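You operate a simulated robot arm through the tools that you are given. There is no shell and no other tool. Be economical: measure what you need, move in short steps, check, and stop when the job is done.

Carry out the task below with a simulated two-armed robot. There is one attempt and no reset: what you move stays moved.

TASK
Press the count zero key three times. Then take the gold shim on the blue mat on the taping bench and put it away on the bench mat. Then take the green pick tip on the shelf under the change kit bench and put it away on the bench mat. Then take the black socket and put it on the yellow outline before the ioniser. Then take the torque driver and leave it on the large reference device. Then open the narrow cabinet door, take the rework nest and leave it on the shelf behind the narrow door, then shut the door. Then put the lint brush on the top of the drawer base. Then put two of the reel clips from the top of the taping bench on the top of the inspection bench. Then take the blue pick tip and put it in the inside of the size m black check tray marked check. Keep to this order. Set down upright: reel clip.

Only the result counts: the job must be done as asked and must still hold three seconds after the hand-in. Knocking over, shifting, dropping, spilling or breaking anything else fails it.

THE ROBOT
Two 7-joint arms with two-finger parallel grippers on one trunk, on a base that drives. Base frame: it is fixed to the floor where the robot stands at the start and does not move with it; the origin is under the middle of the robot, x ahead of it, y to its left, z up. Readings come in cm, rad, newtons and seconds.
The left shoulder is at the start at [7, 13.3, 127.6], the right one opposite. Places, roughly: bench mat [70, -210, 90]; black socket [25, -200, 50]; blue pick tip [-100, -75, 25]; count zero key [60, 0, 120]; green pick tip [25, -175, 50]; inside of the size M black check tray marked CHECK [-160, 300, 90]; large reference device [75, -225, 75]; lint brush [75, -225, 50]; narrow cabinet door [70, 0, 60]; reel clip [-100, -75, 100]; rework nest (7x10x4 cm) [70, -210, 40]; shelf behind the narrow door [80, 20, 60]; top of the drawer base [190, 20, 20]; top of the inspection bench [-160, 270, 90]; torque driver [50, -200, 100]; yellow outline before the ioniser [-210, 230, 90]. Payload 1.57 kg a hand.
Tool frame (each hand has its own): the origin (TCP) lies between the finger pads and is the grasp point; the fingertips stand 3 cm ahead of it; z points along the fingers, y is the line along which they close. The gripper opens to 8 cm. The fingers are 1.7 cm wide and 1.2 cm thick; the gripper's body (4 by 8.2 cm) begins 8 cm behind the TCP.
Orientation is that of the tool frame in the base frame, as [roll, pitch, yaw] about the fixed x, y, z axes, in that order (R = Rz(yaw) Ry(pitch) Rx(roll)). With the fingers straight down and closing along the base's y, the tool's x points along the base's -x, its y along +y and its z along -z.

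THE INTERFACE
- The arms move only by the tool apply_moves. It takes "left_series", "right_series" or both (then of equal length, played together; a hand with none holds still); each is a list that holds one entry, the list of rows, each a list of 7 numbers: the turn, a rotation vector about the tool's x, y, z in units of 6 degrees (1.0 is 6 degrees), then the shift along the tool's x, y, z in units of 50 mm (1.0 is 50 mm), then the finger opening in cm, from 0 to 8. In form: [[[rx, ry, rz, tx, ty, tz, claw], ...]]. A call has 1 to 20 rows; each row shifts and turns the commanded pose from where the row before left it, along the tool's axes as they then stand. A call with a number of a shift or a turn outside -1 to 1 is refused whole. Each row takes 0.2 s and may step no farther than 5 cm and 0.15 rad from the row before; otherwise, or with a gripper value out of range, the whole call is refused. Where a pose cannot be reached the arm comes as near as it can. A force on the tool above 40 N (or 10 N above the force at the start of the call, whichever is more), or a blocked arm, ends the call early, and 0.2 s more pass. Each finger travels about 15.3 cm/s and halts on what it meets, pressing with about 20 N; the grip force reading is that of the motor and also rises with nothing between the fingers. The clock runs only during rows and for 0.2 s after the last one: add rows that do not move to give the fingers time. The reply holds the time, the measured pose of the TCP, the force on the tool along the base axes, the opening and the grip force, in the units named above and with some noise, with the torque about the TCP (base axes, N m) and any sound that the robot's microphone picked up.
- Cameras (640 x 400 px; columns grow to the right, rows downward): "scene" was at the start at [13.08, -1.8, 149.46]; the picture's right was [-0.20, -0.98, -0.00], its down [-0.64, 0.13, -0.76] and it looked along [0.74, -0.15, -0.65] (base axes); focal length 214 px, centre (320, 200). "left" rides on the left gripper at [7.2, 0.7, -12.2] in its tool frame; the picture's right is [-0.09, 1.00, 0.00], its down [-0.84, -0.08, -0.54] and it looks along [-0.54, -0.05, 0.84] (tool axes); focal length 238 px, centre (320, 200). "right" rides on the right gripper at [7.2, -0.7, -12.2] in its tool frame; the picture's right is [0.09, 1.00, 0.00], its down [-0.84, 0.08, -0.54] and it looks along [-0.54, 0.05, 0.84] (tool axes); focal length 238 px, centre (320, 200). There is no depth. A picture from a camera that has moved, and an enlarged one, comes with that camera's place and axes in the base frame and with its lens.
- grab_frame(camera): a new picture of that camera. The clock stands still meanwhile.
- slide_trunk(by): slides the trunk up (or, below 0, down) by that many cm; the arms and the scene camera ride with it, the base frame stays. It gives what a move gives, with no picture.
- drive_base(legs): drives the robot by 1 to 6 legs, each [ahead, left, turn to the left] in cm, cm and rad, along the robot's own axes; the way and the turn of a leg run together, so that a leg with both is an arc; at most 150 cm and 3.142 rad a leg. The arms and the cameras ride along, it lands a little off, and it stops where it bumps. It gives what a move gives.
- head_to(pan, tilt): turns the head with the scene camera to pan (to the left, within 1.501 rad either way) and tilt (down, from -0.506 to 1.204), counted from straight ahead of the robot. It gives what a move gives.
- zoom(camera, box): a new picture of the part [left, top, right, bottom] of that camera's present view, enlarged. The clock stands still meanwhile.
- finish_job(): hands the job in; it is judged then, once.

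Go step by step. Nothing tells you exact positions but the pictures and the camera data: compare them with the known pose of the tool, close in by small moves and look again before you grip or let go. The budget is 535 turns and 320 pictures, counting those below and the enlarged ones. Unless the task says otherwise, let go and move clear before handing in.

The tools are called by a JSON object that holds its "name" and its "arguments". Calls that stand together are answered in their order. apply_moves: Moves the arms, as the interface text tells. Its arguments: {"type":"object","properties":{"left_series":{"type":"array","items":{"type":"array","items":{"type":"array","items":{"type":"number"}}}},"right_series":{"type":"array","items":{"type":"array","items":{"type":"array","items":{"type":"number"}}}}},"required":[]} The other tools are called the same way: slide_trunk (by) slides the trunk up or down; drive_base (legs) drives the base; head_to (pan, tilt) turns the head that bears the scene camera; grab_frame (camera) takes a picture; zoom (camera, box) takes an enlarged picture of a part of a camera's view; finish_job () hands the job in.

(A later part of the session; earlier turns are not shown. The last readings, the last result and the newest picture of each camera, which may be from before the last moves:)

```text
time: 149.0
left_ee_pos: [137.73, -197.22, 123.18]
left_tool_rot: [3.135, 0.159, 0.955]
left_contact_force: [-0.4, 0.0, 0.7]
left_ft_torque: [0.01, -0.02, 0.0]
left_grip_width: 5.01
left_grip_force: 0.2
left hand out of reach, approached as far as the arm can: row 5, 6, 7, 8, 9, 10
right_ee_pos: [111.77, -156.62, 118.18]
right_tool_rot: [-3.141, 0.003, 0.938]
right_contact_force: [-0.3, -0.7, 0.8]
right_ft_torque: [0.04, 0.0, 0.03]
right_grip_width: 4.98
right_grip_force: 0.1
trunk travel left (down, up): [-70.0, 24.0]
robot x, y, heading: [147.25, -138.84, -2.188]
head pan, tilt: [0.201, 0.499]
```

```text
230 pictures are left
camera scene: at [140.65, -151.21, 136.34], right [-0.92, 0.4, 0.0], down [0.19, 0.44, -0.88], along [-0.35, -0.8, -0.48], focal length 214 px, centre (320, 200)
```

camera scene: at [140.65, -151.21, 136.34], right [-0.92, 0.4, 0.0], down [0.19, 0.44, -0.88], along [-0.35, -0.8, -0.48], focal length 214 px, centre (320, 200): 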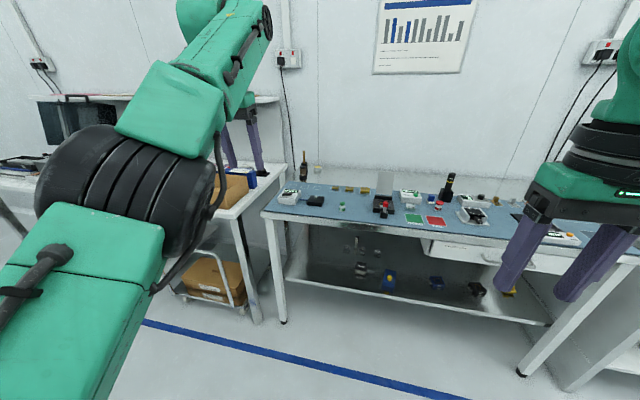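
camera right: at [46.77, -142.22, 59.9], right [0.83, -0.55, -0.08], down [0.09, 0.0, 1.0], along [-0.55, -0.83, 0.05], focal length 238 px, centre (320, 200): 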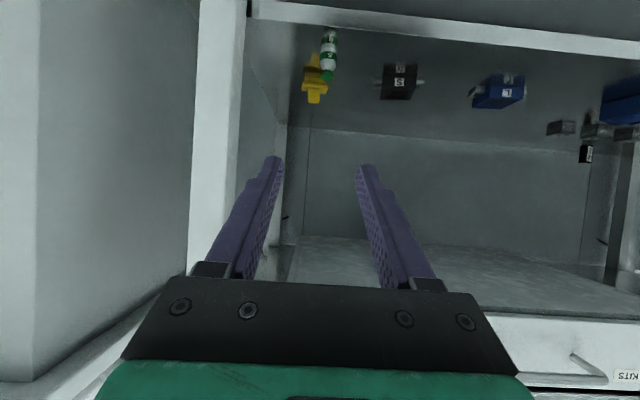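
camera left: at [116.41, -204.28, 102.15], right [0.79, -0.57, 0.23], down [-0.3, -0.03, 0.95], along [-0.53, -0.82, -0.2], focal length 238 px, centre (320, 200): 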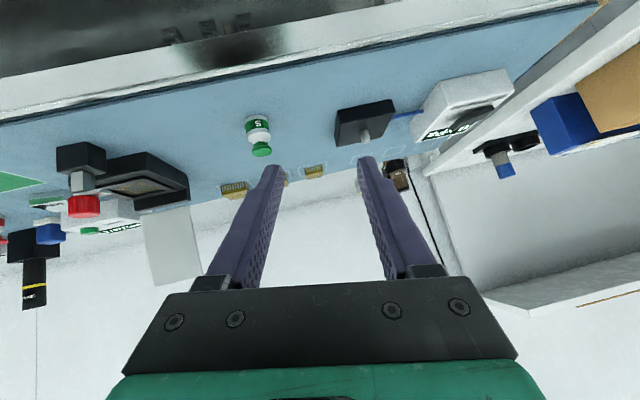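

The left arm is near full stretch on an odd branch. I'll swing the hand out to the left and back to unfold it.

{"name": "apply_moves", "arguments": {"left_series": [[[0, 0, 0, 0.3, 0.8, 0, 5], [0, 0, 0, 0.4, 0.8, 0, 5], [0, 0, 0, 0.4, 0.8, 0, 5], [0, 0, 0, 0.5, 0.7, 0, 5], [0, 0, 0, 0.6, 0.6, 0, 5], [0, 0, 0, 0.7, 0.5, 0, 5], [0, 0, 0, 0.7, 0.4, 0, 5], [0, 0, 0, 0, 0, 0, 5]]]}}

{"name": "head_to", "arguments": {"pan": 0.8, "tilt": 0.5}}

{"name": "grab_frame", "arguments": {"camera": "scene"}}

```text
time: 150.8
left_ee_pos: [166.6, -195.77, 120.22]
left_tool_rot: [3.135, 0.157, 0.956]
left_contact_force: [-0.8, 0.0, -0.3]
left_ft_torque: [0.01, 0.0, 0.01]
left_grip_width: 5.0
left_grip_force: 0.2
right_ee_pos: [111.78, -156.67, 118.11]
right_tool_rot: [3.14, 0.002, 0.938]
right_contact_force: [-0.1, 0.4, 0.5]
right_ft_torque: [0.01, 0.0, 0.01]
right_grip_width: 5.02
right_grip_force: 0.1
trunk travel left (down, up): [-70.0, 24.0]
robot x, y, heading: [147.48, -138.72, -2.189]
head pan, tilt: [0.201, 0.499]
```

```text
time: 151.8
left_ee_pos: [166.68, -195.88, 120.25]
left_tool_rot: [3.136, 0.16, 0.955]
left_contact_force: [-0.4, 0.4, -0.5]
left_ft_torque: [-0.02, -0.01, 0.01]
left_grip_width: 5.0
left_grip_force: 0.1
right_ee_pos: [111.75, -156.55, 118.01]
right_tool_rot: [-3.141, 0.001, 0.939]
right_contact_force: [0.4, 0.1, 0.4]
right_ft_torque: [0.01, -0.01, 0.0]
right_grip_width: 4.98
right_grip_force: 0.1
trunk travel left (down, up): [-70.0, 24.0]
robot x, y, heading: [147.73, -138.49, -2.188]
head pan, tilt: [0.799, 0.499]
```

```text
229 pictures are left
camera scene: at [145.97, -151.79, 136.35], right [-0.98, -0.18, 0.0], down [-0.09, 0.47, -0.88], along [0.16, -0.86, -0.48], focal length 214 px, centre (320, 200)
```

scene: 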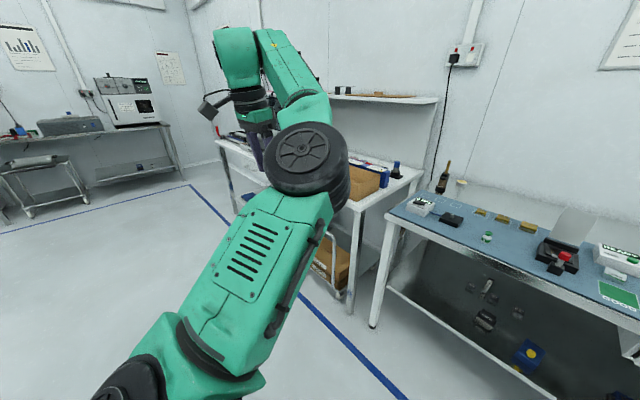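

The elbow sits on the wrong (inner) side. I'll stretch the arm out straight ahead-left, sweep right, then pull in so it bends the other way.

{"name": "apply_moves", "arguments": {"left_series": [[[0, 0, 0, -0.8, 0.4, 0, 5], [0, 0, 0, -0.8, 0.4, 0, 5], [0, 0, 0, -0.8, 0.4, 0, 5], [0, 0, 0, -0.8, 0.4, 0, 5], [0, 0, 0, -0.8, 0.4, 0, 5], [0, 0, 0, -0.4, -0.9, 0, 5], [0, 0, 0, -0.4, -0.9, 0, 5], [0, 0, 0, -0.3, -0.9, 0, 5], [0, 0, 0, -0.2, -0.9, 0, 5], [0, 0, 0, -0.1, -0.9, 0, 5], [0, 0, 0, 0, -0.9, 0, 5], [0, 0, 0, 0, -0.9, 0, 5], [0, 0, 0, 0, 0, 0, 5]]]}}

{"name": "grab_frame", "arguments": {"camera": "scene"}}

```text
time: 154.6
left_ee_pos: [135.22, -192.6, 120.78]
left_tool_rot: [-3.127, 0.152, 0.983]
left_contact_force: [-0.3, -0.6, 0.3]
left_ft_torque: [0.03, -0.02, 0.0]
left_grip_width: 5.02
left_grip_force: 0.0
left hand out of reach, approached as far as the arm can: row 2, 3, 4, 5, 11
right_ee_pos: [111.26, -156.84, 117.79]
right_tool_rot: [3.139, -0.002, 0.935]
right_contact_force: [0.2, -0.5, -0.6]
right_ft_torque: [0.04, -0.02, 0.0]
right_grip_width: 5.01
right_grip_force: 0.1
trunk travel left (down, up): [-70.0, 24.0]
robot x, y, heading: [147.8, -138.8, -2.189]
head pan, tilt: [0.799, 0.499]
```

```text
228 pictures are left
camera scene: at [145.44, -152.07, 136.31], right [-0.98, -0.18, 0.0], down [-0.08, 0.47, -0.88], along [0.16, -0.86, -0.48], focal length 214 px, centre (320, 200)
```

scene: 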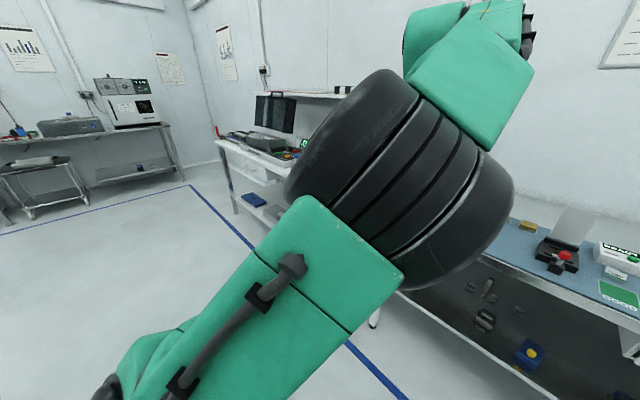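

{"name": "apply_moves", "arguments": {"left_series": [[[0, 0, 0, 0.5, -0.3, 0, 5], [0, 0, 0, 0.5, -0.3, -0.1, 5], [0, 0, 0, 0.5, -0.4, -0.2, 5], [0, 0, 0, 0.5, -0.4, -0.3, 5], [0, 0, 0, 0.5, -0.4, -0.3, 5], [0, 0, 0, 0.3, -0.4, -0.3, 5], [0, 0, 0, 0, 0, 0, 5]]]}}

{"name": "grab_frame", "arguments": {"camera": "scene"}}

```text
time: 156.2
left_ee_pos: [135.44, -191.38, 121.24]
left_tool_rot: [-3.121, 0.161, 0.971]
left_contact_force: [0.0, 0.8, -0.3]
left_ft_torque: [-0.04, 0.02, -0.02]
left_grip_width: 4.98
left_grip_force: 0.0
left hand out of reach, approached as far as the arm can: row 1, 2, 3, 4, 5, 6
right_ee_pos: [111.83, -156.55, 118.07]
right_tool_rot: [3.139, 0.003, 0.938]
right_contact_force: [-0.1, -0.3, -0.2]
right_ft_torque: [0.02, 0.03, -0.04]
right_grip_width: 5.01
right_grip_force: 0.0
trunk travel left (down, up): [-70.0, 24.0]
robot x, y, heading: [147.53, -138.31, -2.187]
head pan, tilt: [0.799, 0.499]
```

```text
227 pictures are left
camera scene: at [145.97, -151.78, 136.35], right [-0.98, -0.18, 0.0], down [-0.09, 0.47, -0.88], along [0.16, -0.86, -0.48], focal length 214 px, centre (320, 200)
```

scene: 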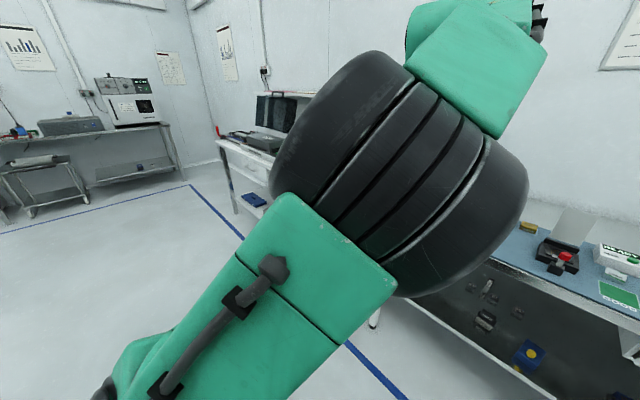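

{"name": "apply_moves", "arguments": {"left_series": [[[0, 0, 0, 0, 0.3, 0.8, 5], [0, 0, 0, 0, 0.3, 0.8, 5], [0, 0, 0, 0, 0.3, 0.8, 5], [0, 0, 0, 0, 0.3, 0.8, 5], [0, 0, 0, 0, 0.3, 0.8, 5], [0, 0, 0, 0, 0.3, 0.8, 5], [0, 0, 0, 0, 0.3, 0.8, 5], [0, 0, 0, 0, 0.3, 0.8, 5], [0, 0, 0, 0.2, 0, 0.8, 5], [0, 0, 0, 0.2, 0, 0.8, 5], [0, 0, 0, 0, 0, 0, 5]]]}}

{"name": "grab_frame", "arguments": {"camera": "scene"}}

```text
time: 158.6
left_ee_pos: [142.23, -201.9, 81.73]
left_tool_rot: [3.135, 0.16, 0.955]
left_contact_force: [0.7, -0.7, 0.1]
left_ft_torque: [-0.03, 0.03, -0.04]
left_grip_width: 5.0
left_grip_force: 0.0
left hand out of reach, approached as far as the arm can: row 1
right_ee_pos: [111.67, -156.61, 118.05]
right_tool_rot: [3.14, 0.004, 0.937]
right_contact_force: [-0.2, 0.5, -0.6]
right_ft_torque: [-0.01, 0.04, -0.02]
right_grip_width: 5.0
right_grip_force: 0.2
trunk travel left (down, up): [-70.0, 24.0]
robot x, y, heading: [147.72, -138.66, -2.188]
head pan, tilt: [0.799, 0.499]
```

```text
226 pictures are left
camera scene: at [145.98, -151.76, 136.35], right [-0.98, -0.18, 0.0], down [-0.09, 0.47, -0.88], along [0.16, -0.86, -0.48], focal length 214 px, centre (320, 200)
```

scene: 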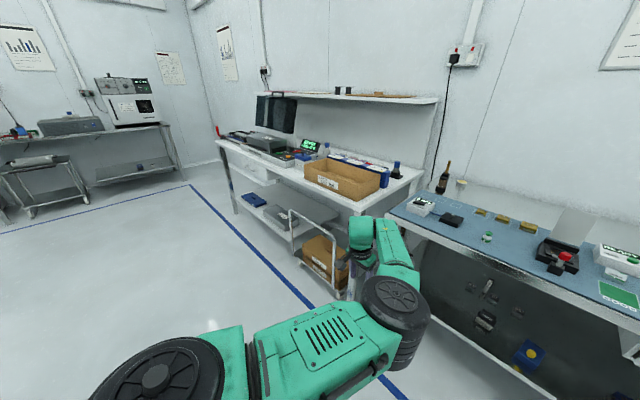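

I'll let the left arm hang down at the side; that is a fair parked pose and may let it rebend properly.

{"name": "apply_moves", "arguments": {"left_series": [[[0, 0, 0, 0.7, 0.2, 0.5, 5], [0, 0, 0, 0.7, 0.2, 0.5, 5], [0, 0, 0, 0.7, 0.2, 0.5, 5], [0, 0, 0, 0.7, 0.2, 0.5, 5], [0, 0, 0, 0.7, 0.2, 0.5, 5], [0, 0, 0, 0.7, 0.2, 0.5, 5], [0, 0, 0, 0.7, 0.2, 0.3, 5], [0, 0, 0, 0.7, 0.2, 0.3, 5], [0, 0, 0, 0.7, 0.2, 0.3, 5], [0, 0, 0, 0.7, 0.2, 0.3, 5], [0, 0, 0, 0, 0, 0, 5]]]}}

{"name": "head_to", "arguments": {"pan": 0.9, "tilt": 0.9}}

{"name": "grab_frame", "arguments": {"camera": "scene"}}

```text
time: 161.0
left_ee_pos: [168.58, -182.45, 55.6]
left_tool_rot: [3.137, 0.158, 0.955]
left_contact_force: [-0.3, -0.2, -0.1]
left_ft_torque: [0.01, -0.01, -0.01]
left_grip_width: 4.98
left_grip_force: 0.1
right_ee_pos: [111.74, -156.63, 117.97]
right_tool_rot: [3.14, 0.001, 0.936]
right_contact_force: [0.1, -0.2, -0.2]
right_ft_torque: [0.0, -0.03, 0.01]
right_grip_width: 4.97
right_grip_force: 0.0
trunk travel left (down, up): [-70.0, 24.0]
robot x, y, heading: [147.37, -138.52, -2.188]
head pan, tilt: [0.799, 0.499]
```

```text
time: 161.9
left_ee_pos: [168.45, -182.32, 55.41]
left_tool_rot: [3.135, 0.161, 0.955]
left_contact_force: [-1.5, -0.1, -0.2]
left_ft_torque: [0.0, 0.0, 0.01]
left_grip_width: 4.99
left_grip_force: 0.0
right_ee_pos: [111.73, -156.58, 117.99]
right_tool_rot: [3.141, 0.002, 0.938]
right_contact_force: [-0.5, 0.7, 0.5]
right_ft_torque: [-0.02, -0.01, 0.0]
right_grip_width: 5.03
right_grip_force: 0.0
trunk travel left (down, up): [-70.0, 24.0]
robot x, y, heading: [147.78, -138.95, -2.186]
head pan, tilt: [0.901, 0.901]
```

```text
225 pictures are left
camera scene: at [146.44, -150.09, 132.97], right [-0.96, -0.28, 0.0], down [-0.22, 0.75, -0.62], along [0.17, -0.6, -0.78], focal length 214 px, centre (320, 200)
```

scene: 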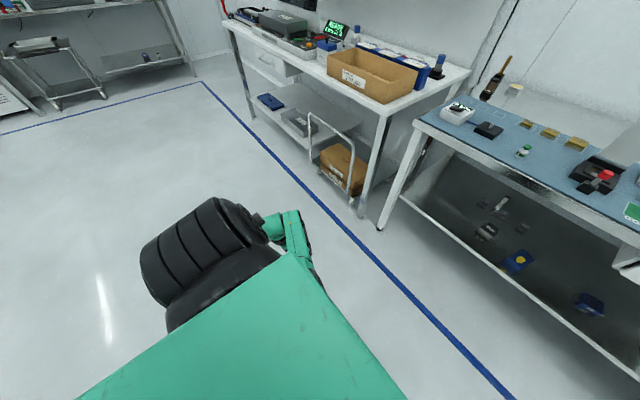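

The elbow is on the outer side now. Bring the hand up to its home pose in front.

{"name": "apply_moves", "arguments": {"left_series": [[[0, 0, 0, -0.2, -0.6, -0.5, 5], [0, 0, 0, -0.2, -0.6, -0.6, 5], [0, 0, 0, -0.2, -0.6, -0.7, 5], [0, 0, 0, -0.2, -0.6, -0.7, 5], [0, 0, 0, -0.2, -0.6, -0.7, 5], [0, 0, 0, -0.2, -0.6, -0.7, 5], [0, 0, 0, -0.2, -0.5, -0.7, 5], [0, 0.2, 0, -0.2, -0.5, -0.7, 5], [0, 0.4, 0, -0.2, -0.5, -0.7, 5], [0, 0.4, 0, -0.2, -0.5, -0.7, 5], [0, 0.5, 0, -0.2, -0.5, -0.7, 5], [0, 0, 0, 0, 0, 0, 5]]]}}

{"name": "head_to", "arguments": {"pan": 0.5, "tilt": 0.6}}

{"name": "grab_frame", "arguments": {"camera": "scene"}}

```text
time: 162.8
left_ee_pos: [164.14, -182.99, 67.96]
left_tool_rot: [2.99, 0.175, 0.904]
left_contact_force: [0.2, 0.6, 0.5]
left_ft_torque: [0.03, -0.02, -0.02]
left_grip_width: 5.0
left_grip_force: 0.0
right_ee_pos: [111.71, -156.48, 118.0]
right_tool_rot: [3.14, 0.002, 0.937]
right_contact_force: [-0.1, 0.0, 0.5]
right_ft_torque: [0.01, -0.01, -0.05]
right_grip_width: 4.99
right_grip_force: 0.1
trunk travel left (down, up): [-70.0, 24.0]
robot x, y, heading: [147.17, -138.77, -2.187]
head pan, tilt: [0.901, 0.901]
stopped in row 4 (left hand): the arm was blocked; the commanded pose is now the measured one
```

```text
time: 163.6
left_ee_pos: [164.08, -182.99, 67.9]
left_tool_rot: [2.992, 0.176, 0.902]
left_contact_force: [-0.8, 0.0, -1.0]
left_ft_torque: [0.03, 0.0, -0.01]
left_grip_width: 5.03
left_grip_force: 0.1
right_ee_pos: [111.84, -156.56, 118.09]
right_tool_rot: [3.141, 0.002, 0.938]
right_contact_force: [0.0, 0.8, 0.9]
right_ft_torque: [0.0, 0.03, 0.02]
right_grip_width: 4.99
right_grip_force: 0.0
trunk travel left (down, up): [-70.0, 24.0]
robot x, y, heading: [147.58, -138.61, -2.189]
head pan, tilt: [0.499, 0.6]
```

```text
224 pictures are left
camera scene: at [143.32, -151.62, 135.44], right [-0.99, 0.12, 0.0], down [0.07, 0.56, -0.82], along [-0.1, -0.82, -0.57], focal length 214 px, centre (320, 200)
```

scene: 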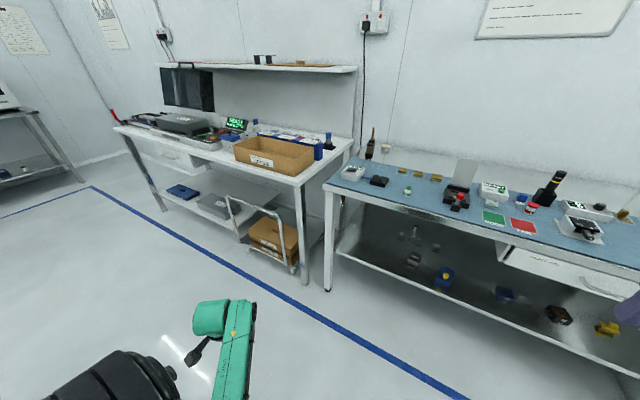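

{"name": "apply_moves", "arguments": {"left_series": [[[0.5, 0, 0, -0.1, 0, -0.3, 5], [0.5, 0, 0, -0.1, 0, -0.3, 5], [0.5, 0, 0, -0.2, 0, -0.3, 5], [0, 0, 0, -0.2, 0, -0.3, 5], [0, 0, 0, -0.2, 0, -0.3, 5], [0, 0, 0, -0.2, 0, -0.3, 5], [0, 0, 0, -0.2, 0, -0.3, 5], [0, 0, 0, -0.2, -0.1, -0.3, 5], [0, 0, 0, -0.2, -0.1, -0.4, 5], [0, 0, 0, -0.2, -0.1, -0.4, 5], [0, 0, 0, -0.2, -0.1, -0.4, 5], [0, 0, 0, 0, 0, 0, 5]]]}}

{"name": "grab_frame", "arguments": {"camera": "scene"}}

```text
time: 166.2
left_ee_pos: [158.06, -186.82, 87.21]
left_tool_rot: [-3.134, 0.176, 0.902]
left_contact_force: [0.0, 0.2, 0.3]
left_ft_torque: [0.02, 0.0, 0.02]
left_grip_width: 5.02
left_grip_force: 0.1
right_ee_pos: [111.83, -156.59, 118.17]
right_tool_rot: [3.14, 0.002, 0.937]
right_contact_force: [0.7, -0.1, 0.0]
right_ft_torque: [-0.02, 0.0, 0.0]
right_grip_width: 4.98
right_grip_force: 0.1
trunk travel left (down, up): [-70.0, 24.0]
robot x, y, heading: [147.37, -138.71, -2.189]
head pan, tilt: [0.499, 0.6]
```

```text
223 pictures are left
camera scene: at [143.29, -151.63, 135.44], right [-0.99, 0.12, 0.0], down [0.07, 0.56, -0.83], along [-0.1, -0.82, -0.56], focal length 214 px, centre (320, 200)
```

scene: 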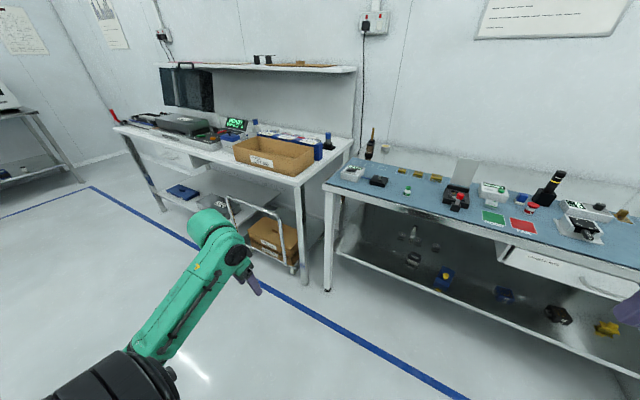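

Working. Continue up and inward in small steps.

{"name": "apply_moves", "arguments": {"left_series": [[[0, 0.2, 0, -0.05, -0.25, -0.4, 5], [0, 0.2, 0, -0.05, -0.25, -0.4, 5], [0, 0.2, 0, -0.05, -0.3, -0.4, 5], [0, 0.2, 0, -0.05, -0.3, -0.4, 5], [0, 0.2, 0, -0.05, -0.3, -0.4, 5], [0, 0.2, 0, -0.05, -0.3, -0.4, 5], [0, 0.2, 0, -0.05, -0.3, -0.4, 5], [0, 0.2, 0, -0.05, -0.3, -0.4, 5], [0, 0.1, 0, -0.05, -0.3, -0.4, 5], [0, 0, -0.2, -0.05, -0.3, -0.4, 5], [0, 0, -0.2, 0, -0.3, -0.4, 5], [0, 0, 0, 0, -0.3, -0.4, 5], [0, 0, 0, 0, -0.3, -0.4, 5], [0, 0, 0, 0, -0.3, -0.4, 5], [0, 0, 0, 0, -0.3, -0.4, 5], [0, 0, 0, 0, -0.3, -0.4, 5], [0, 0, 0, 0, -0.3, -0.4, 5], [0, 0, 0, 0, 0, 0, 5]]]}}

{"name": "grab_frame", "arguments": {"camera": "scene"}}

```text
time: 170.0
left_ee_pos: [137.76, -173.21, 121.45]
left_tool_rot: [-3.133, -0.001, 0.945]
left_contact_force: [-0.7, -0.4, 0.4]
left_ft_torque: [0.01, 0.0, 0.02]
left_grip_width: 5.0
left_grip_force: 0.0
left hand out of reach, approached as far as the arm can: row 3
right_ee_pos: [111.85, -156.49, 118.12]
right_tool_rot: [3.142, 0.002, 0.936]
right_contact_force: [0.6, 1.1, 0.4]
right_ft_torque: [0.0, 0.0, -0.01]
right_grip_width: 5.0
right_grip_force: 0.0
trunk travel left (down, up): [-70.0, 24.0]
robot x, y, heading: [147.36, -138.56, -2.188]
head pan, tilt: [0.499, 0.6]
```

```text
222 pictures are left
camera scene: at [143.33, -151.65, 135.44], right [-0.99, 0.12, 0.0], down [0.07, 0.56, -0.82], along [-0.1, -0.82, -0.57], focal length 214 px, centre (320, 200)
```

scene: 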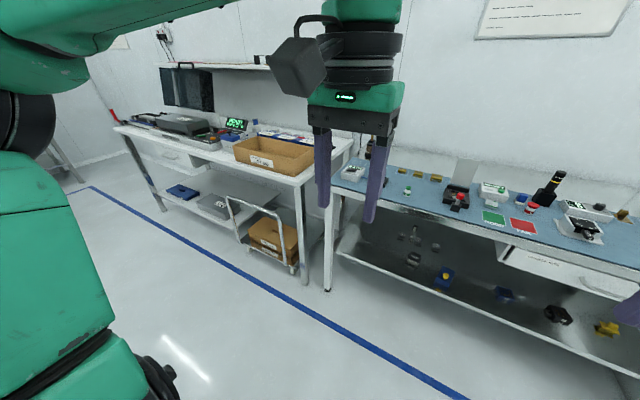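

The left arm is home again. I'll use the right hand for the regrip; drive to the tip on the mat.

{"name": "drive_base", "arguments": {"legs": [[0, 28, 0], [46, 0, 0]]}}

{"name": "head_to", "arguments": {"pan": -0.1, "tilt": 0.8}}

{"name": "grab_frame", "arguments": {"camera": "scene"}}

{"name": "grab_frame", "arguments": {"camera": "right"}}

```text
time: 174.3
left_ee_pos: [134.29, -226.74, 121.45]
left_tool_rot: [-3.134, -0.001, 0.949]
left_contact_force: [-0.5, -0.1, 0.0]
left_ft_torque: [0.05, 0.01, 0.01]
left_grip_width: 4.97
left_grip_force: 0.1
right_ee_pos: [108.17, -210.5, 118.06]
right_tool_rot: [3.138, 0.005, 0.945]
right_contact_force: [-1.1, 0.7, 0.6]
right_ft_torque: [0.02, 0.02, 0.02]
right_grip_width: 5.0
right_grip_force: 0.0
trunk travel left (down, up): [-70.0, 24.0]
robot x, y, heading: [143.89, -192.77, -2.178]
head pan, tilt: [0.499, 0.6]
```

```text
time: 175.3
left_ee_pos: [134.23, -226.81, 121.61]
left_tool_rot: [-3.134, -0.003, 0.95]
left_contact_force: [-0.7, -0.3, 0.3]
left_ft_torque: [-0.02, 0.03, -0.05]
left_grip_width: 5.0
left_grip_force: 0.2
right_ee_pos: [108.28, -210.47, 118.0]
right_tool_rot: [3.141, 0.004, 0.943]
right_contact_force: [-0.6, -0.1, -0.4]
right_ft_torque: [0.0, 0.02, -0.01]
right_grip_width: 4.98
right_grip_force: 0.1
trunk travel left (down, up): [-70.0, 24.0]
robot x, y, heading: [143.52, -192.37, -2.18]
head pan, tilt: [-0.099, 0.799]
```

```text
221 pictures are left
camera scene: at [135.4, -202.72, 133.76], right [-0.76, 0.65, 0.0], down [0.47, 0.54, -0.7], along [-0.45, -0.53, -0.72], focal length 214 px, centre (320, 200)
```

scene: 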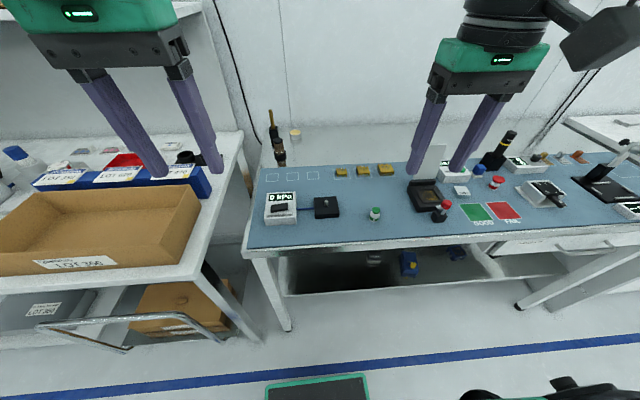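

```text
220 pictures are left
camera right: at [111.94, -204.3, 130.13], right [0.86, -0.51, 0.0], down [-0.43, -0.72, 0.54], along [-0.28, -0.47, -0.84], focal length 238 px, centre (320, 200)
```

right: 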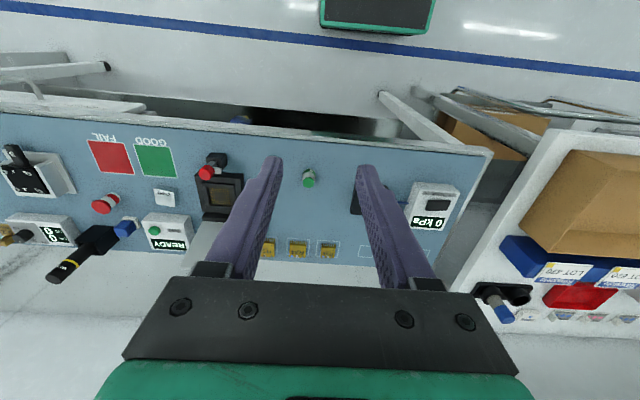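

Tip at about [99.3, -221.6]. Move over it, down to 6 cm above.

{"name": "apply_moves", "arguments": {"right_series": [[[0, 0, 0, -0.57, -0.03, 0.2, 5], [0, 0, 0, -0.57, -0.03, 0.6, 5], [0, 0, 0, -0.57, -0.03, 0.8, 5], [0, 0, 0, -0.57, -0.03, 0.8, 5], [0, 0, 0, -0.58, -0.04, 0.8, 5], [0, 0, 0, 0, 0, 0.8, 5], [0, 0, 0, 0, 0, 0, 5]]]}}

{"name": "grab_frame", "arguments": {"camera": "right"}}

{"name": "zoom", "arguments": {"camera": "scene", "box": [300, 150, 460, 250]}}

```text
time: 176.9
left_ee_pos: [134.36, -226.71, 121.54]
left_tool_rot: [-3.135, -0.001, 0.951]
left_contact_force: [0.5, 0.1, 0.5]
left_ft_torque: [0.01, 0.04, -0.01]
left_grip_width: 5.0
left_grip_force: 0.0
right_ee_pos: [99.21, -221.79, 98.16]
right_tool_rot: [-3.141, 0.004, 0.944]
right_contact_force: [0.4, 0.1, 0.4]
right_ft_torque: [0.02, -0.03, 0.02]
right_grip_width: 5.01
right_grip_force: 0.1
trunk travel left (down, up): [-70.0, 24.0]
robot x, y, heading: [143.92, -192.81, -2.181]
head pan, tilt: [-0.099, 0.799]
```

```text
219 pictures are left
camera right: at [102.92, -215.53, 110.15], right [0.86, -0.51, 0.0], down [-0.43, -0.72, 0.54], along [-0.28, -0.47, -0.84], focal length 238 px, centre (320, 200)
```

right: 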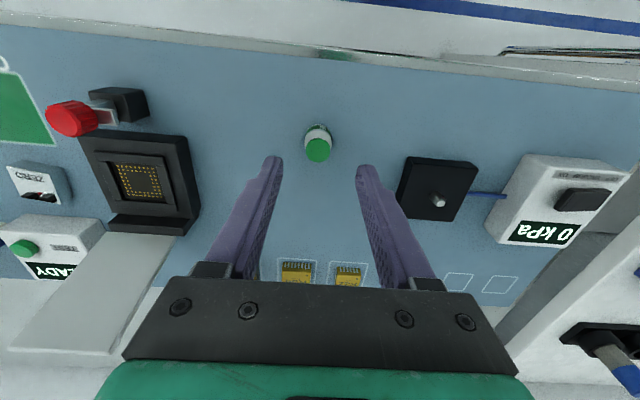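

```text
4.00 times, centred on (380, 200) of scene
camera zoom: at [135.42, -202.72, 133.76], right [-0.76, 0.65, 0.0], down [0.47, 0.54, -0.7], along [-0.45, -0.53, -0.72], focal length 858 px, centre (80, 200)
```

zoom: 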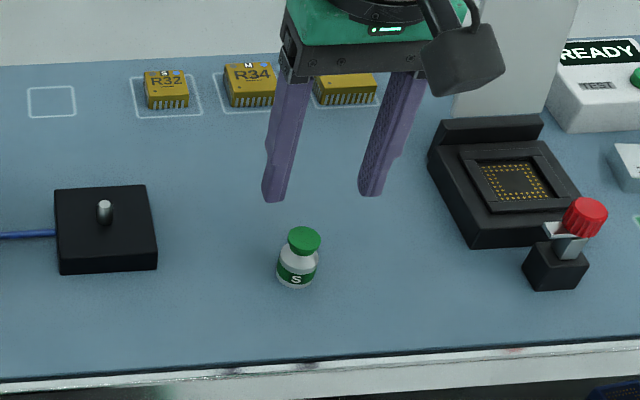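

Centred over it. Lower 8.4 cm with the fingers astride, then grip.

{"name": "apply_moves", "arguments": {"right_series": [[[0, 0, 0, 0, 0, 0.5, 5], [0, 0, 0, 0, 0, 0.5, 5], [0, 0, 0, 0, 0, 0.4, 5], [0, 0, 0, 0, 0, 0.28, 5], [0, 0, 0, 0, 0, 0, 5]]]}}

{"name": "zoom", "arguments": {"camera": "scene", "box": [300, 150, 460, 250]}}

{"name": "zoom", "arguments": {"camera": "right", "box": [220, 80, 420, 205]}}

```text
time: 178.2
left_ee_pos: [134.21, -226.8, 121.57]
left_tool_rot: [-3.135, -0.003, 0.948]
left_contact_force: [0.1, 0.6, 0.5]
left_ft_torque: [0.0, 0.02, 0.03]
left_grip_width: 5.03
left_grip_force: 0.0
right_ee_pos: [99.15, -221.7, 89.61]
right_tool_rot: [3.139, 0.002, 0.944]
right_contact_force: [0.4, 0.0, -0.3]
right_ft_torque: [0.02, 0.01, 0.0]
right_grip_width: 4.99
right_grip_force: 0.1
trunk travel left (down, up): [-70.0, 24.0]
robot x, y, heading: [143.41, -192.5, -2.178]
head pan, tilt: [-0.099, 0.799]
```

```text
4.00 times, centred on (380, 200) of scene
camera zoom: at [135.39, -202.74, 133.75], right [-0.76, 0.65, 0.0], down [0.47, 0.54, -0.7], along [-0.45, -0.53, -0.72], focal length 858 px, centre (80, 200)
```

zoom: 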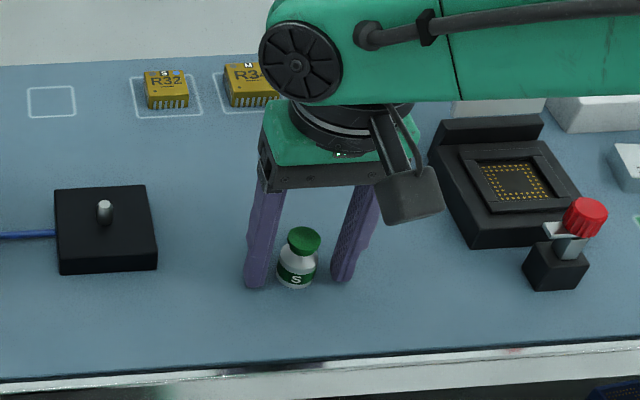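

```text
3.20 times, centred on (320, 142) of right
camera zoom: at [102.91, -215.51, 101.74], right [0.86, -0.51, 0.0], down [-0.43, -0.72, 0.54], along [-0.28, -0.47, -0.84], focal length 763 px, centre (320, 384)
```

zoom: 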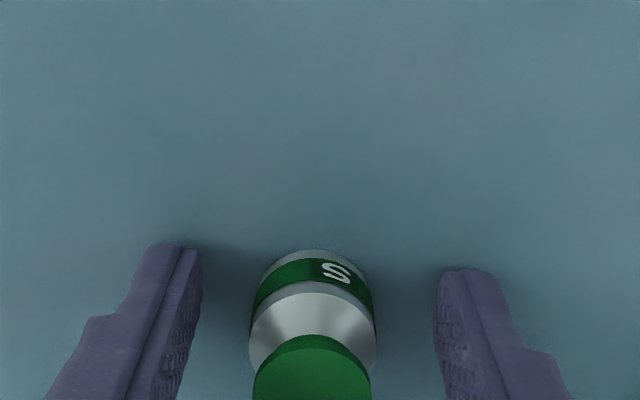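

{"name": "apply_moves", "arguments": {"right_series": [[[0, 0, 0, 0, 0, 0, 3.5], [0, 0, 0, 0, 0, 0, 2.5], [0, 0, 0, 0, 0, 0, 1.5], [0, 0, 0, 0, 0, 0, 1.5], [0, 0, 0, 0, 0, -0.3, 1.5], [0, 0, 0, 0, 0, -0.6, 1.5], [0, 0, 0, 0, 0, -0.8, 1.5], [0, 0, 0, 0, 0, -0.8, 1.5], [0, 0, 0, 0, 0, -0.8, 1.5], [0, 0, 0, 0, 0, 0, 1.5]]]}}

{"name": "zoom", "arguments": {"camera": "right", "box": [160, 40, 480, 240]}}

{"name": "grab_frame", "arguments": {"camera": "scene"}}

```text
time: 180.3
left_ee_pos: [134.21, -226.69, 121.49]
left_tool_rot: [-3.136, -0.004, 0.95]
left_contact_force: [0.2, -0.3, 0.2]
left_ft_torque: [-0.03, 0.0, 0.0]
left_grip_width: 5.0
left_grip_force: 0.0
right_ee_pos: [99.11, -221.94, 106.3]
right_tool_rot: [3.139, 0.002, 0.943]
right_contact_force: [-0.1, -0.1, -0.4]
right_ft_torque: [0.03, -0.03, -0.03]
right_grip_width: 2.35
right_grip_force: 20.4
trunk travel left (down, up): [-70.0, 24.0]
robot x, y, heading: [143.62, -192.18, -2.176]
head pan, tilt: [-0.099, 0.799]
```

```text
2.00 times, centred on (320, 140) of right
camera zoom: at [102.87, -215.68, 118.28], right [0.86, -0.51, 0.0], down [-0.43, -0.72, 0.54], along [-0.28, -0.47, -0.84], focal length 477 px, centre (320, 320)
```

zoom: 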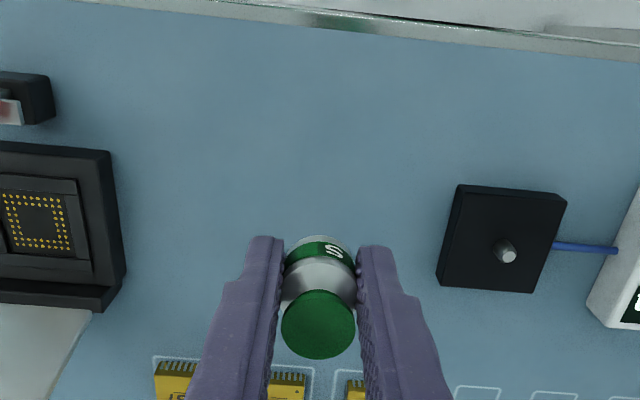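

```text
214 pictures are left
camera scene: at [135.33, -202.75, 133.75], right [-0.76, 0.65, 0.0], down [0.47, 0.54, -0.7], along [-0.45, -0.53, -0.72], focal length 214 px, centre (320, 200)
```

scene: 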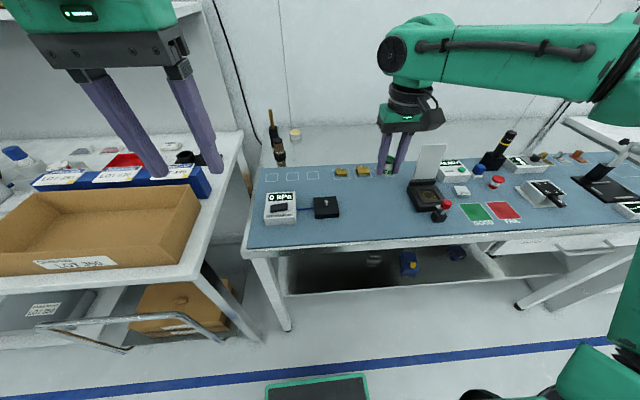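

Tip is gripped from above. Raise the left hand a bit and drive in front of the leftmost outline.

{"name": "apply_moves", "arguments": {"left_series": [[[0, 0, 0, 0, 0, -0.4, 5], [0, 0, 0, 0, 0, -0.4, 5], [0, 0, 0, 0, 0, -0.4, 5], [0, 0, 0, 0, 0, 0, 5]]]}}

{"name": "drive_base", "arguments": {"legs": [[0, 28, 0], [20, 0, 0]]}}

{"name": "grab_frame", "arguments": {"camera": "scene"}}

{"name": "grab_frame", "arguments": {"camera": "right"}}

```text
time: 181.3
left_ee_pos: [134.72, -226.65, 126.81]
left_tool_rot: [-3.133, 0.001, 0.95]
left_contact_force: [-0.9, 0.4, 0.1]
left_ft_torque: [-0.01, 0.03, -0.01]
left_grip_width: 4.99
left_grip_force: 0.0
left hand out of reach, approached as far as the arm can: row 3
right_ee_pos: [99.23, -221.86, 106.19]
right_tool_rot: [3.14, 0.004, 0.944]
right_contact_force: [-0.3, 0.7, 0.2]
right_ft_torque: [0.0, 0.01, -0.01]
right_grip_width: 2.37
right_grip_force: 20.0
trunk travel left (down, up): [-70.0, 24.0]
robot x, y, heading: [143.42, -192.56, -2.177]
head pan, tilt: [-0.099, 0.799]
```

```text
time: 184.4
left_ee_pos: [148.24, -256.18, 126.47]
left_tool_rot: [-3.133, -0.008, 0.964]
left_contact_force: [-0.4, -0.5, -0.4]
left_ft_torque: [0.05, -0.06, 0.01]
left_grip_width: 4.99
left_grip_force: 0.1
right_ee_pos: [112.74, -251.85, 105.96]
right_tool_rot: [3.14, -0.002, 0.957]
right_contact_force: [0.0, -0.3, 0.0]
right_ft_torque: [0.03, -0.04, 0.0]
right_grip_width: 2.37
right_grip_force: 20.3
trunk travel left (down, up): [-70.0, 24.0]
robot x, y, heading: [156.91, -221.13, -2.161]
head pan, tilt: [-0.099, 0.799]
stopped in leg 2: the robot was blocked; the commanded pose is now the measured one
```

```text
213 pictures are left
camera scene: at [148.63, -232.3, 133.69], right [-0.77, 0.64, 0.0], down [0.46, 0.55, -0.69], along [-0.44, -0.53, -0.72], focal length 214 px, centre (320, 200)
```

scene: 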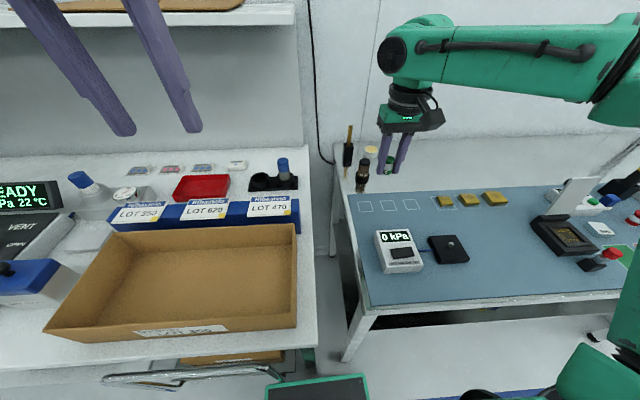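

```text
212 pictures are left
camera right: at [116.38, -245.66, 118.04], right [0.87, -0.5, 0.0], down [-0.42, -0.73, 0.54], along [-0.27, -0.47, -0.84], focal length 238 px, centre (320, 200)
```

right: 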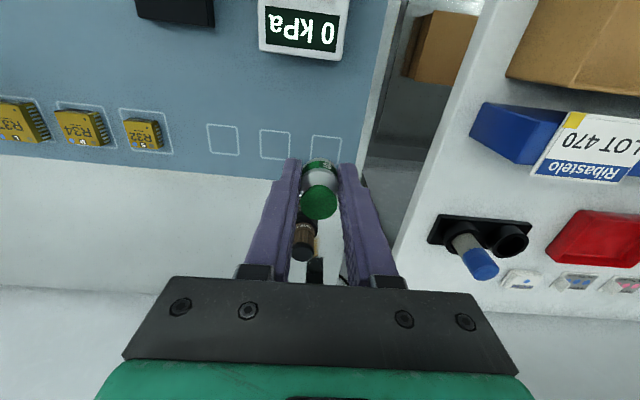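

The base bumped something low (likely the trolley under the left bench). Back off a little and look at it.

{"name": "drive_base", "arguments": {"legs": [[-4, -14, 0]]}}

{"name": "head_to", "arguments": {"pan": 0.4, "tilt": 1.0}}

{"name": "grab_frame", "arguments": {"camera": "scene"}}

```text
time: 185.8
left_ee_pos: [139.28, -244.8, 126.51]
left_tool_rot: [-3.129, 0.0, 0.963]
left_contact_force: [0.4, -0.2, -0.1]
left_ft_torque: [0.0, 0.01, 0.02]
left_grip_width: 5.01
left_grip_force: 0.0
right_ee_pos: [103.67, -240.48, 106.21]
right_tool_rot: [-3.138, 0.002, 0.955]
right_contact_force: [0.2, 0.8, -0.1]
right_ft_torque: [0.04, 0.02, -0.01]
right_grip_width: 2.36
right_grip_force: 19.9
trunk travel left (down, up): [-70.0, 24.0]
robot x, y, heading: [147.33, -210.05, -2.171]
head pan, tilt: [-0.099, 0.799]
```

```text
time: 186.7
left_ee_pos: [139.12, -244.58, 126.7]
left_tool_rot: [-3.13, -0.002, 0.962]
left_contact_force: [0.3, 0.1, -0.3]
left_ft_torque: [0.01, 0.02, 0.01]
left_grip_width: 4.99
left_grip_force: 0.1
right_ee_pos: [103.52, -240.31, 106.19]
right_tool_rot: [3.14, 0.001, 0.956]
right_contact_force: [-0.1, -0.8, -0.4]
right_ft_torque: [-0.01, -0.01, -0.02]
right_grip_width: 2.36
right_grip_force: 20.5
trunk travel left (down, up): [-70.0, 24.0]
robot x, y, heading: [147.69, -210.17, -2.164]
head pan, tilt: [0.4, 1.0]
```

```text
211 pictures are left
camera scene: at [143.3, -221.36, 132.24], right [-0.98, 0.2, 0.0], down [0.17, 0.82, -0.54], along [-0.11, -0.53, -0.84], focal length 214 px, centre (320, 200)
```

scene: 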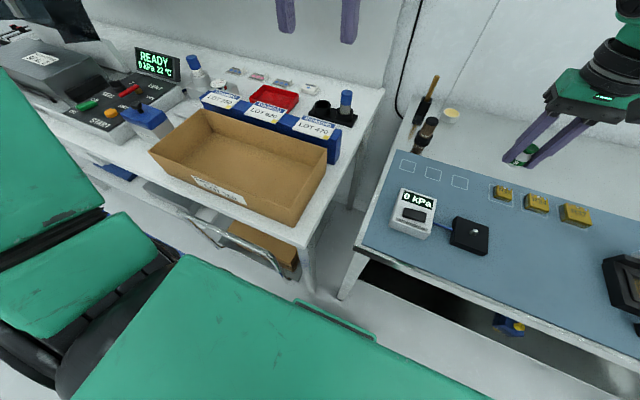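

It was most likely the bench leg. Staying clear of both legs, I'll take a spot at s≈236 and see how far the right arm reaches.

{"name": "drive_base", "arguments": {"legs": [[2, -5, -0.022]]}}

{"name": "apply_moves", "arguments": {"right_series": [[[0, 0, 0, -0.1, 0.7, 0, 1.5], [0, 0, 0, -0.1, 0.7, 0, 1.5], [0, 0, 0, -0.1, 0.7, 0.2, 1.5], [0, 0, 0, -0.1, 0.7, 0.4, 1.5], [0, 0, 0, -0.3, 0.7, 0.4, 1.5], [0, 0, 0, -0.3, 0.3, 0.4, 1.5], [0, 0, 0, -0.3, 0, 0.2, 1.5], [0, 0, 0, 0, 0, 0, 1.5]]]}}

{"name": "head_to", "arguments": {"pan": 0, "tilt": 0.8}}

{"name": "grab_frame", "arguments": {"camera": "scene"}}

{"name": "grab_frame", "arguments": {"camera": "right"}}

```text
time: 187.6
left_ee_pos: [133.85, -243.47, 126.61]
left_tool_rot: [-3.127, 0.0, 0.941]
left_contact_force: [0.5, 0.0, -0.4]
left_ft_torque: [0.02, 0.07, -0.01]
left_grip_width: 5.02
left_grip_force: 0.0
right_ee_pos: [98.31, -238.28, 106.42]
right_tool_rot: [-3.137, 0.006, 0.935]
right_contact_force: [0.5, -0.5, -0.1]
right_ft_torque: [0.02, 0.04, -0.04]
right_grip_width: 2.38
right_grip_force: 19.9
trunk travel left (down, up): [-70.0, 24.0]
robot x, y, heading: [142.11, -208.98, -2.191]
head pan, tilt: [0.4, 1.0]
```

```text
time: 189.4
left_ee_pos: [133.26, -243.37, 126.63]
left_tool_rot: [-3.131, -0.003, 0.94]
left_contact_force: [-1.0, -0.4, 0.0]
left_ft_torque: [0.01, -0.02, -0.01]
left_grip_width: 5.01
left_grip_force: 0.0
right_ee_pos: [106.72, -242.71, 97.72]
right_tool_rot: [3.141, 0.003, 0.938]
right_contact_force: [0.4, 0.2, 0.7]
right_ft_torque: [0.01, 0.0, 0.01]
right_grip_width: 2.36
right_grip_force: 19.8
right hand out of reach, approached as far as the arm can: row 2, 3, 4, 5, 6, 7
trunk travel left (down, up): [-70.0, 24.0]
robot x, y, heading: [142.65, -208.92, -2.186]
head pan, tilt: [0.4, 1.0]
```

```text
time: 190.3
left_ee_pos: [133.29, -243.35, 126.61]
left_tool_rot: [-3.131, -0.001, 0.941]
left_contact_force: [0.8, 0.5, -0.1]
left_ft_torque: [0.02, -0.01, 0.02]
left_grip_width: 4.99
left_grip_force: 0.0
right_ee_pos: [106.72, -242.9, 97.72]
right_tool_rot: [3.141, 0.004, 0.936]
right_contact_force: [0.4, -0.3, -0.5]
right_ft_torque: [0.01, -0.04, -0.03]
right_grip_width: 2.38
right_grip_force: 20.1
trunk travel left (down, up): [-70.0, 24.0]
robot x, y, heading: [142.53, -209.17, -2.189]
head pan, tilt: [0.0, 0.799]
```

```text
210 pictures are left
camera scene: at [134.75, -219.85, 133.75], right [-0.82, 0.58, 0.0], down [0.41, 0.59, -0.7], along [-0.4, -0.57, -0.72], focal length 214 px, centre (320, 200)
```

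scene: 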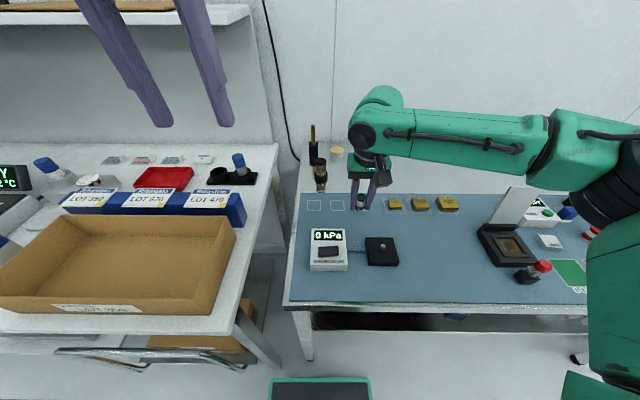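

```text
209 pictures are left
camera right: at [110.47, -236.58, 109.7], right [0.86, -0.52, 0.0], down [-0.43, -0.72, 0.55], along [-0.28, -0.47, -0.84], focal length 238 px, centre (320, 200)
```

right: 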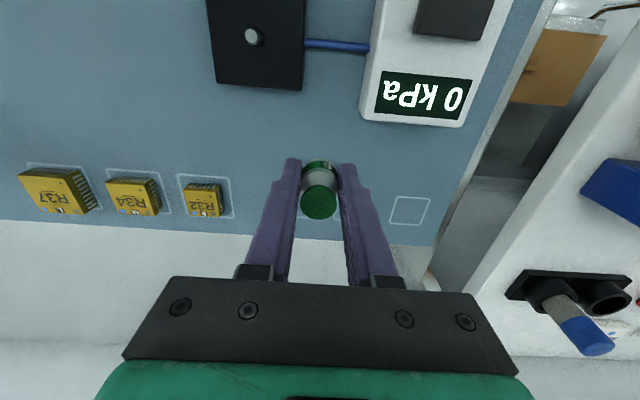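

The right arm can't reach there without the base meeting a leg; the left hand can, from a spot between the legs. Set the tip down again on free mat to hand it over.

{"name": "apply_moves", "arguments": {"right_series": [[[0, 0, 0, 0.3, -0.4, -0.2, 1.5], [0, 0, 0, 0.4, -0.6, -0.2, 1.5], [0, 0, 0, 0.4, -0.8, 0, 1.5], [0, 0, 0, 0.4, -0.8, 0, 1.5], [0, 0, 0, 0.36, -0.74, 0, 1.5], [0, 0, 0, 0, 0, 0.5, 1.5], [0, 0, 0, 0, 0, 0.5, 1.5], [0, 0, 0, 0, 0, 0.4, 1.5], [0, 0, 0, 0, 0, 0, 1.5]]]}}

{"name": "grab_frame", "arguments": {"camera": "right"}}

{"name": "zoom", "arguments": {"camera": "scene", "box": [320, 170, 520, 295]}}

```text
time: 192.3
left_ee_pos: [133.26, -243.48, 126.61]
left_tool_rot: [-3.132, -0.003, 0.939]
left_contact_force: [0.7, -1.0, 0.2]
left_ft_torque: [-0.03, 0.0, 0.0]
left_grip_width: 5.01
left_grip_force: 0.1
right_ee_pos: [98.94, -225.52, 92.55]
right_tool_rot: [3.142, 0.004, 0.937]
right_contact_force: [-0.7, 1.4, -0.6]
right_ft_torque: [-0.01, -0.02, 0.0]
right_grip_width: 2.36
right_grip_force: 19.6
trunk travel left (down, up): [-70.0, 24.0]
robot x, y, heading: [142.18, -208.73, -2.189]
head pan, tilt: [0.0, 0.799]
```

```text
208 pictures are left
camera right: at [102.7, -219.32, 104.52], right [0.86, -0.52, 0.0], down [-0.43, -0.72, 0.54], along [-0.28, -0.47, -0.84], focal length 238 px, centre (320, 200)
```

right: 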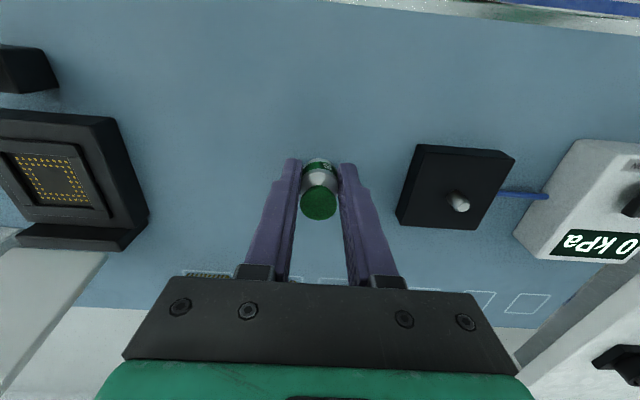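

```text
3.20 times, centred on (420, 232) of scene
camera zoom: at [134.75, -219.87, 133.75], right [-0.82, 0.58, 0.0], down [0.42, 0.58, -0.7], along [-0.4, -0.57, -0.72], focal length 686 px, centre (0, 96)
```

zoom: 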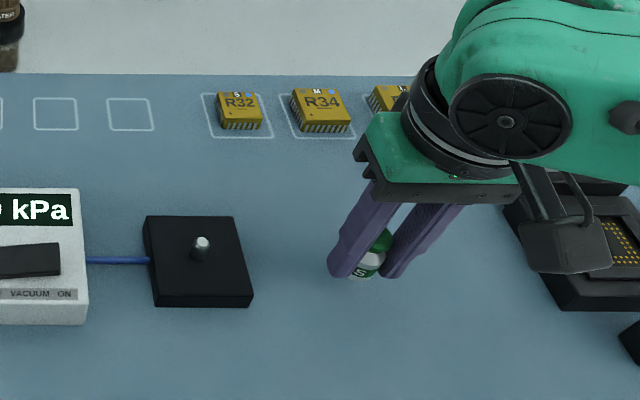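

{"name": "apply_moves", "arguments": {"right_series": [[[0, 0, 0, 0, 0, 0.3, 1.5], [0, 0, 0, 0, 0, 0.2, 1.5], [0, 0, 0, 0, 0, 0.05, 1.5], [0, 0, 0, 0, 0, 0.03, 1.5], [0, 0, 0, 0, 0, 0, 1.5]]]}}

```text
time: 193.5
left_ee_pos: [133.29, -243.42, 126.72]
left_tool_rot: [-3.131, -0.001, 0.942]
left_contact_force: [0.0, 1.1, 0.5]
left_ft_torque: [-0.01, -0.05, -0.03]
left_grip_width: 5.01
left_grip_force: 0.0
right_ee_pos: [98.86, -225.46, 89.77]
right_tool_rot: [-3.142, 0.003, 0.935]
right_contact_force: [-0.5, 0.5, 2.8]
right_ft_torque: [0.01, 0.06, -0.02]
right_grip_width: 2.35
right_grip_force: 20.1
trunk travel left (down, up): [-70.0, 24.0]
robot x, y, heading: [142.48, -209.37, -2.187]
head pan, tilt: [0.0, 0.799]
```

Contact. Release, rise and pull the right hand back.

{"name": "apply_moves", "arguments": {"right_series": [[[0, 0, 0, 0, 0, 0, 3], [0, 0, 0, 0, 0, 0, 4.8], [0, 0, 0, 0, 0, 0, 4.8], [0, 0, 0, 0, 0, -0.4, 4.8], [0, 0, 0, 0, 0, -0.8, 4.8], [0, 0, 0, 0, 0, -0.8, 4.8], [0, 0, 0, 0, 0, -0.8, 4.8], [0, 0, 0, 0.3, 0, -0.8, 4.8], [0, 0, 0, 0.3, 0, -0.8, 4.8], [0, 0, 0, 0.3, 0, -0.5, 4.8], [0, 0, 0, 0, 0, 0, 4.8]]]}}

{"name": "drive_base", "arguments": {"legs": [[-7, 0, 0], [0, -40, 0]]}}

{"name": "head_to", "arguments": {"pan": 0.3, "tilt": 0.8}}

{"name": "grab_frame", "arguments": {"camera": "scene"}}

{"name": "grab_frame", "arguments": {"camera": "left"}}

```text
time: 195.9
left_ee_pos: [133.24, -243.34, 126.68]
left_tool_rot: [-3.13, 0.0, 0.941]
left_contact_force: [-0.3, -1.1, 0.3]
left_ft_torque: [-0.02, -0.01, -0.02]
left_grip_width: 4.99
left_grip_force: 0.0
right_ee_pos: [101.45, -221.93, 114.51]
right_tool_rot: [3.14, 0.001, 0.935]
right_contact_force: [-0.3, 0.0, 0.0]
right_ft_torque: [0.0, 0.0, 0.02]
right_grip_width: 4.8
right_grip_force: 0.3
trunk travel left (down, up): [-70.0, 24.0]
robot x, y, heading: [142.43, -209.2, -2.189]
head pan, tilt: [0.0, 0.799]
```

```text
time: 199.0
left_ee_pos: [104.58, -214.23, 126.61]
left_tool_rot: [-3.132, -0.002, 0.928]
left_contact_force: [-0.4, -0.1, 0.4]
left_ft_torque: [-0.01, 0.01, 0.0]
left_grip_width: 5.0
left_grip_force: 0.1
right_ee_pos: [73.14, -192.33, 114.56]
right_tool_rot: [3.141, 0.002, 0.925]
right_contact_force: [0.5, -0.2, 0.4]
right_ft_torque: [-0.01, 0.01, 0.0]
right_grip_width: 4.8
right_grip_force: 0.1
trunk travel left (down, up): [-70.0, 24.0]
robot x, y, heading: [114.12, -180.17, -2.201]
head pan, tilt: [0.0, 0.799]
```

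```text
time: 199.8
left_ee_pos: [104.62, -214.16, 126.7]
left_tool_rot: [-3.131, -0.002, 0.929]
left_contact_force: [0.5, 0.2, -0.7]
left_ft_torque: [-0.01, 0.01, 0.01]
left_grip_width: 4.99
left_grip_force: 0.0
right_ee_pos: [73.03, -192.34, 114.41]
right_tool_rot: [3.14, 0.005, 0.923]
right_contact_force: [-0.8, 0.4, 0.2]
right_ft_torque: [-0.02, -0.01, 0.03]
right_grip_width: 4.81
right_grip_force: 0.1
trunk travel left (down, up): [-70.0, 24.0]
robot x, y, heading: [114.41, -179.97, -2.203]
head pan, tilt: [0.3, 0.799]
```

```text
206 pictures are left
camera scene: at [108.42, -191.76, 133.75], right [-0.95, 0.32, 0.0], down [0.23, 0.68, -0.7], along [-0.23, -0.66, -0.72], focal length 214 px, centre (320, 200)
```

scene: 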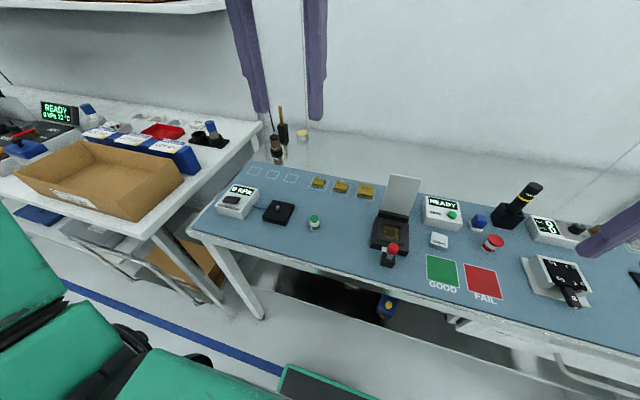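

```text
205 pictures are left
camera left: at [109.41, -208.94, 138.92], right [0.74, -0.67, -0.01], down [-0.56, -0.63, 0.54], along [-0.37, -0.4, -0.84], focal length 238 px, centre (320, 200)
```

left: 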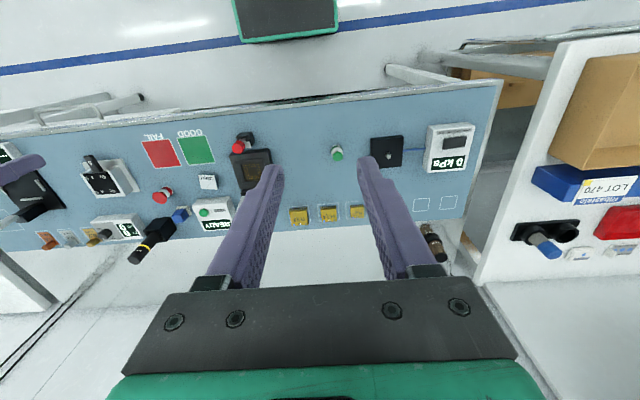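

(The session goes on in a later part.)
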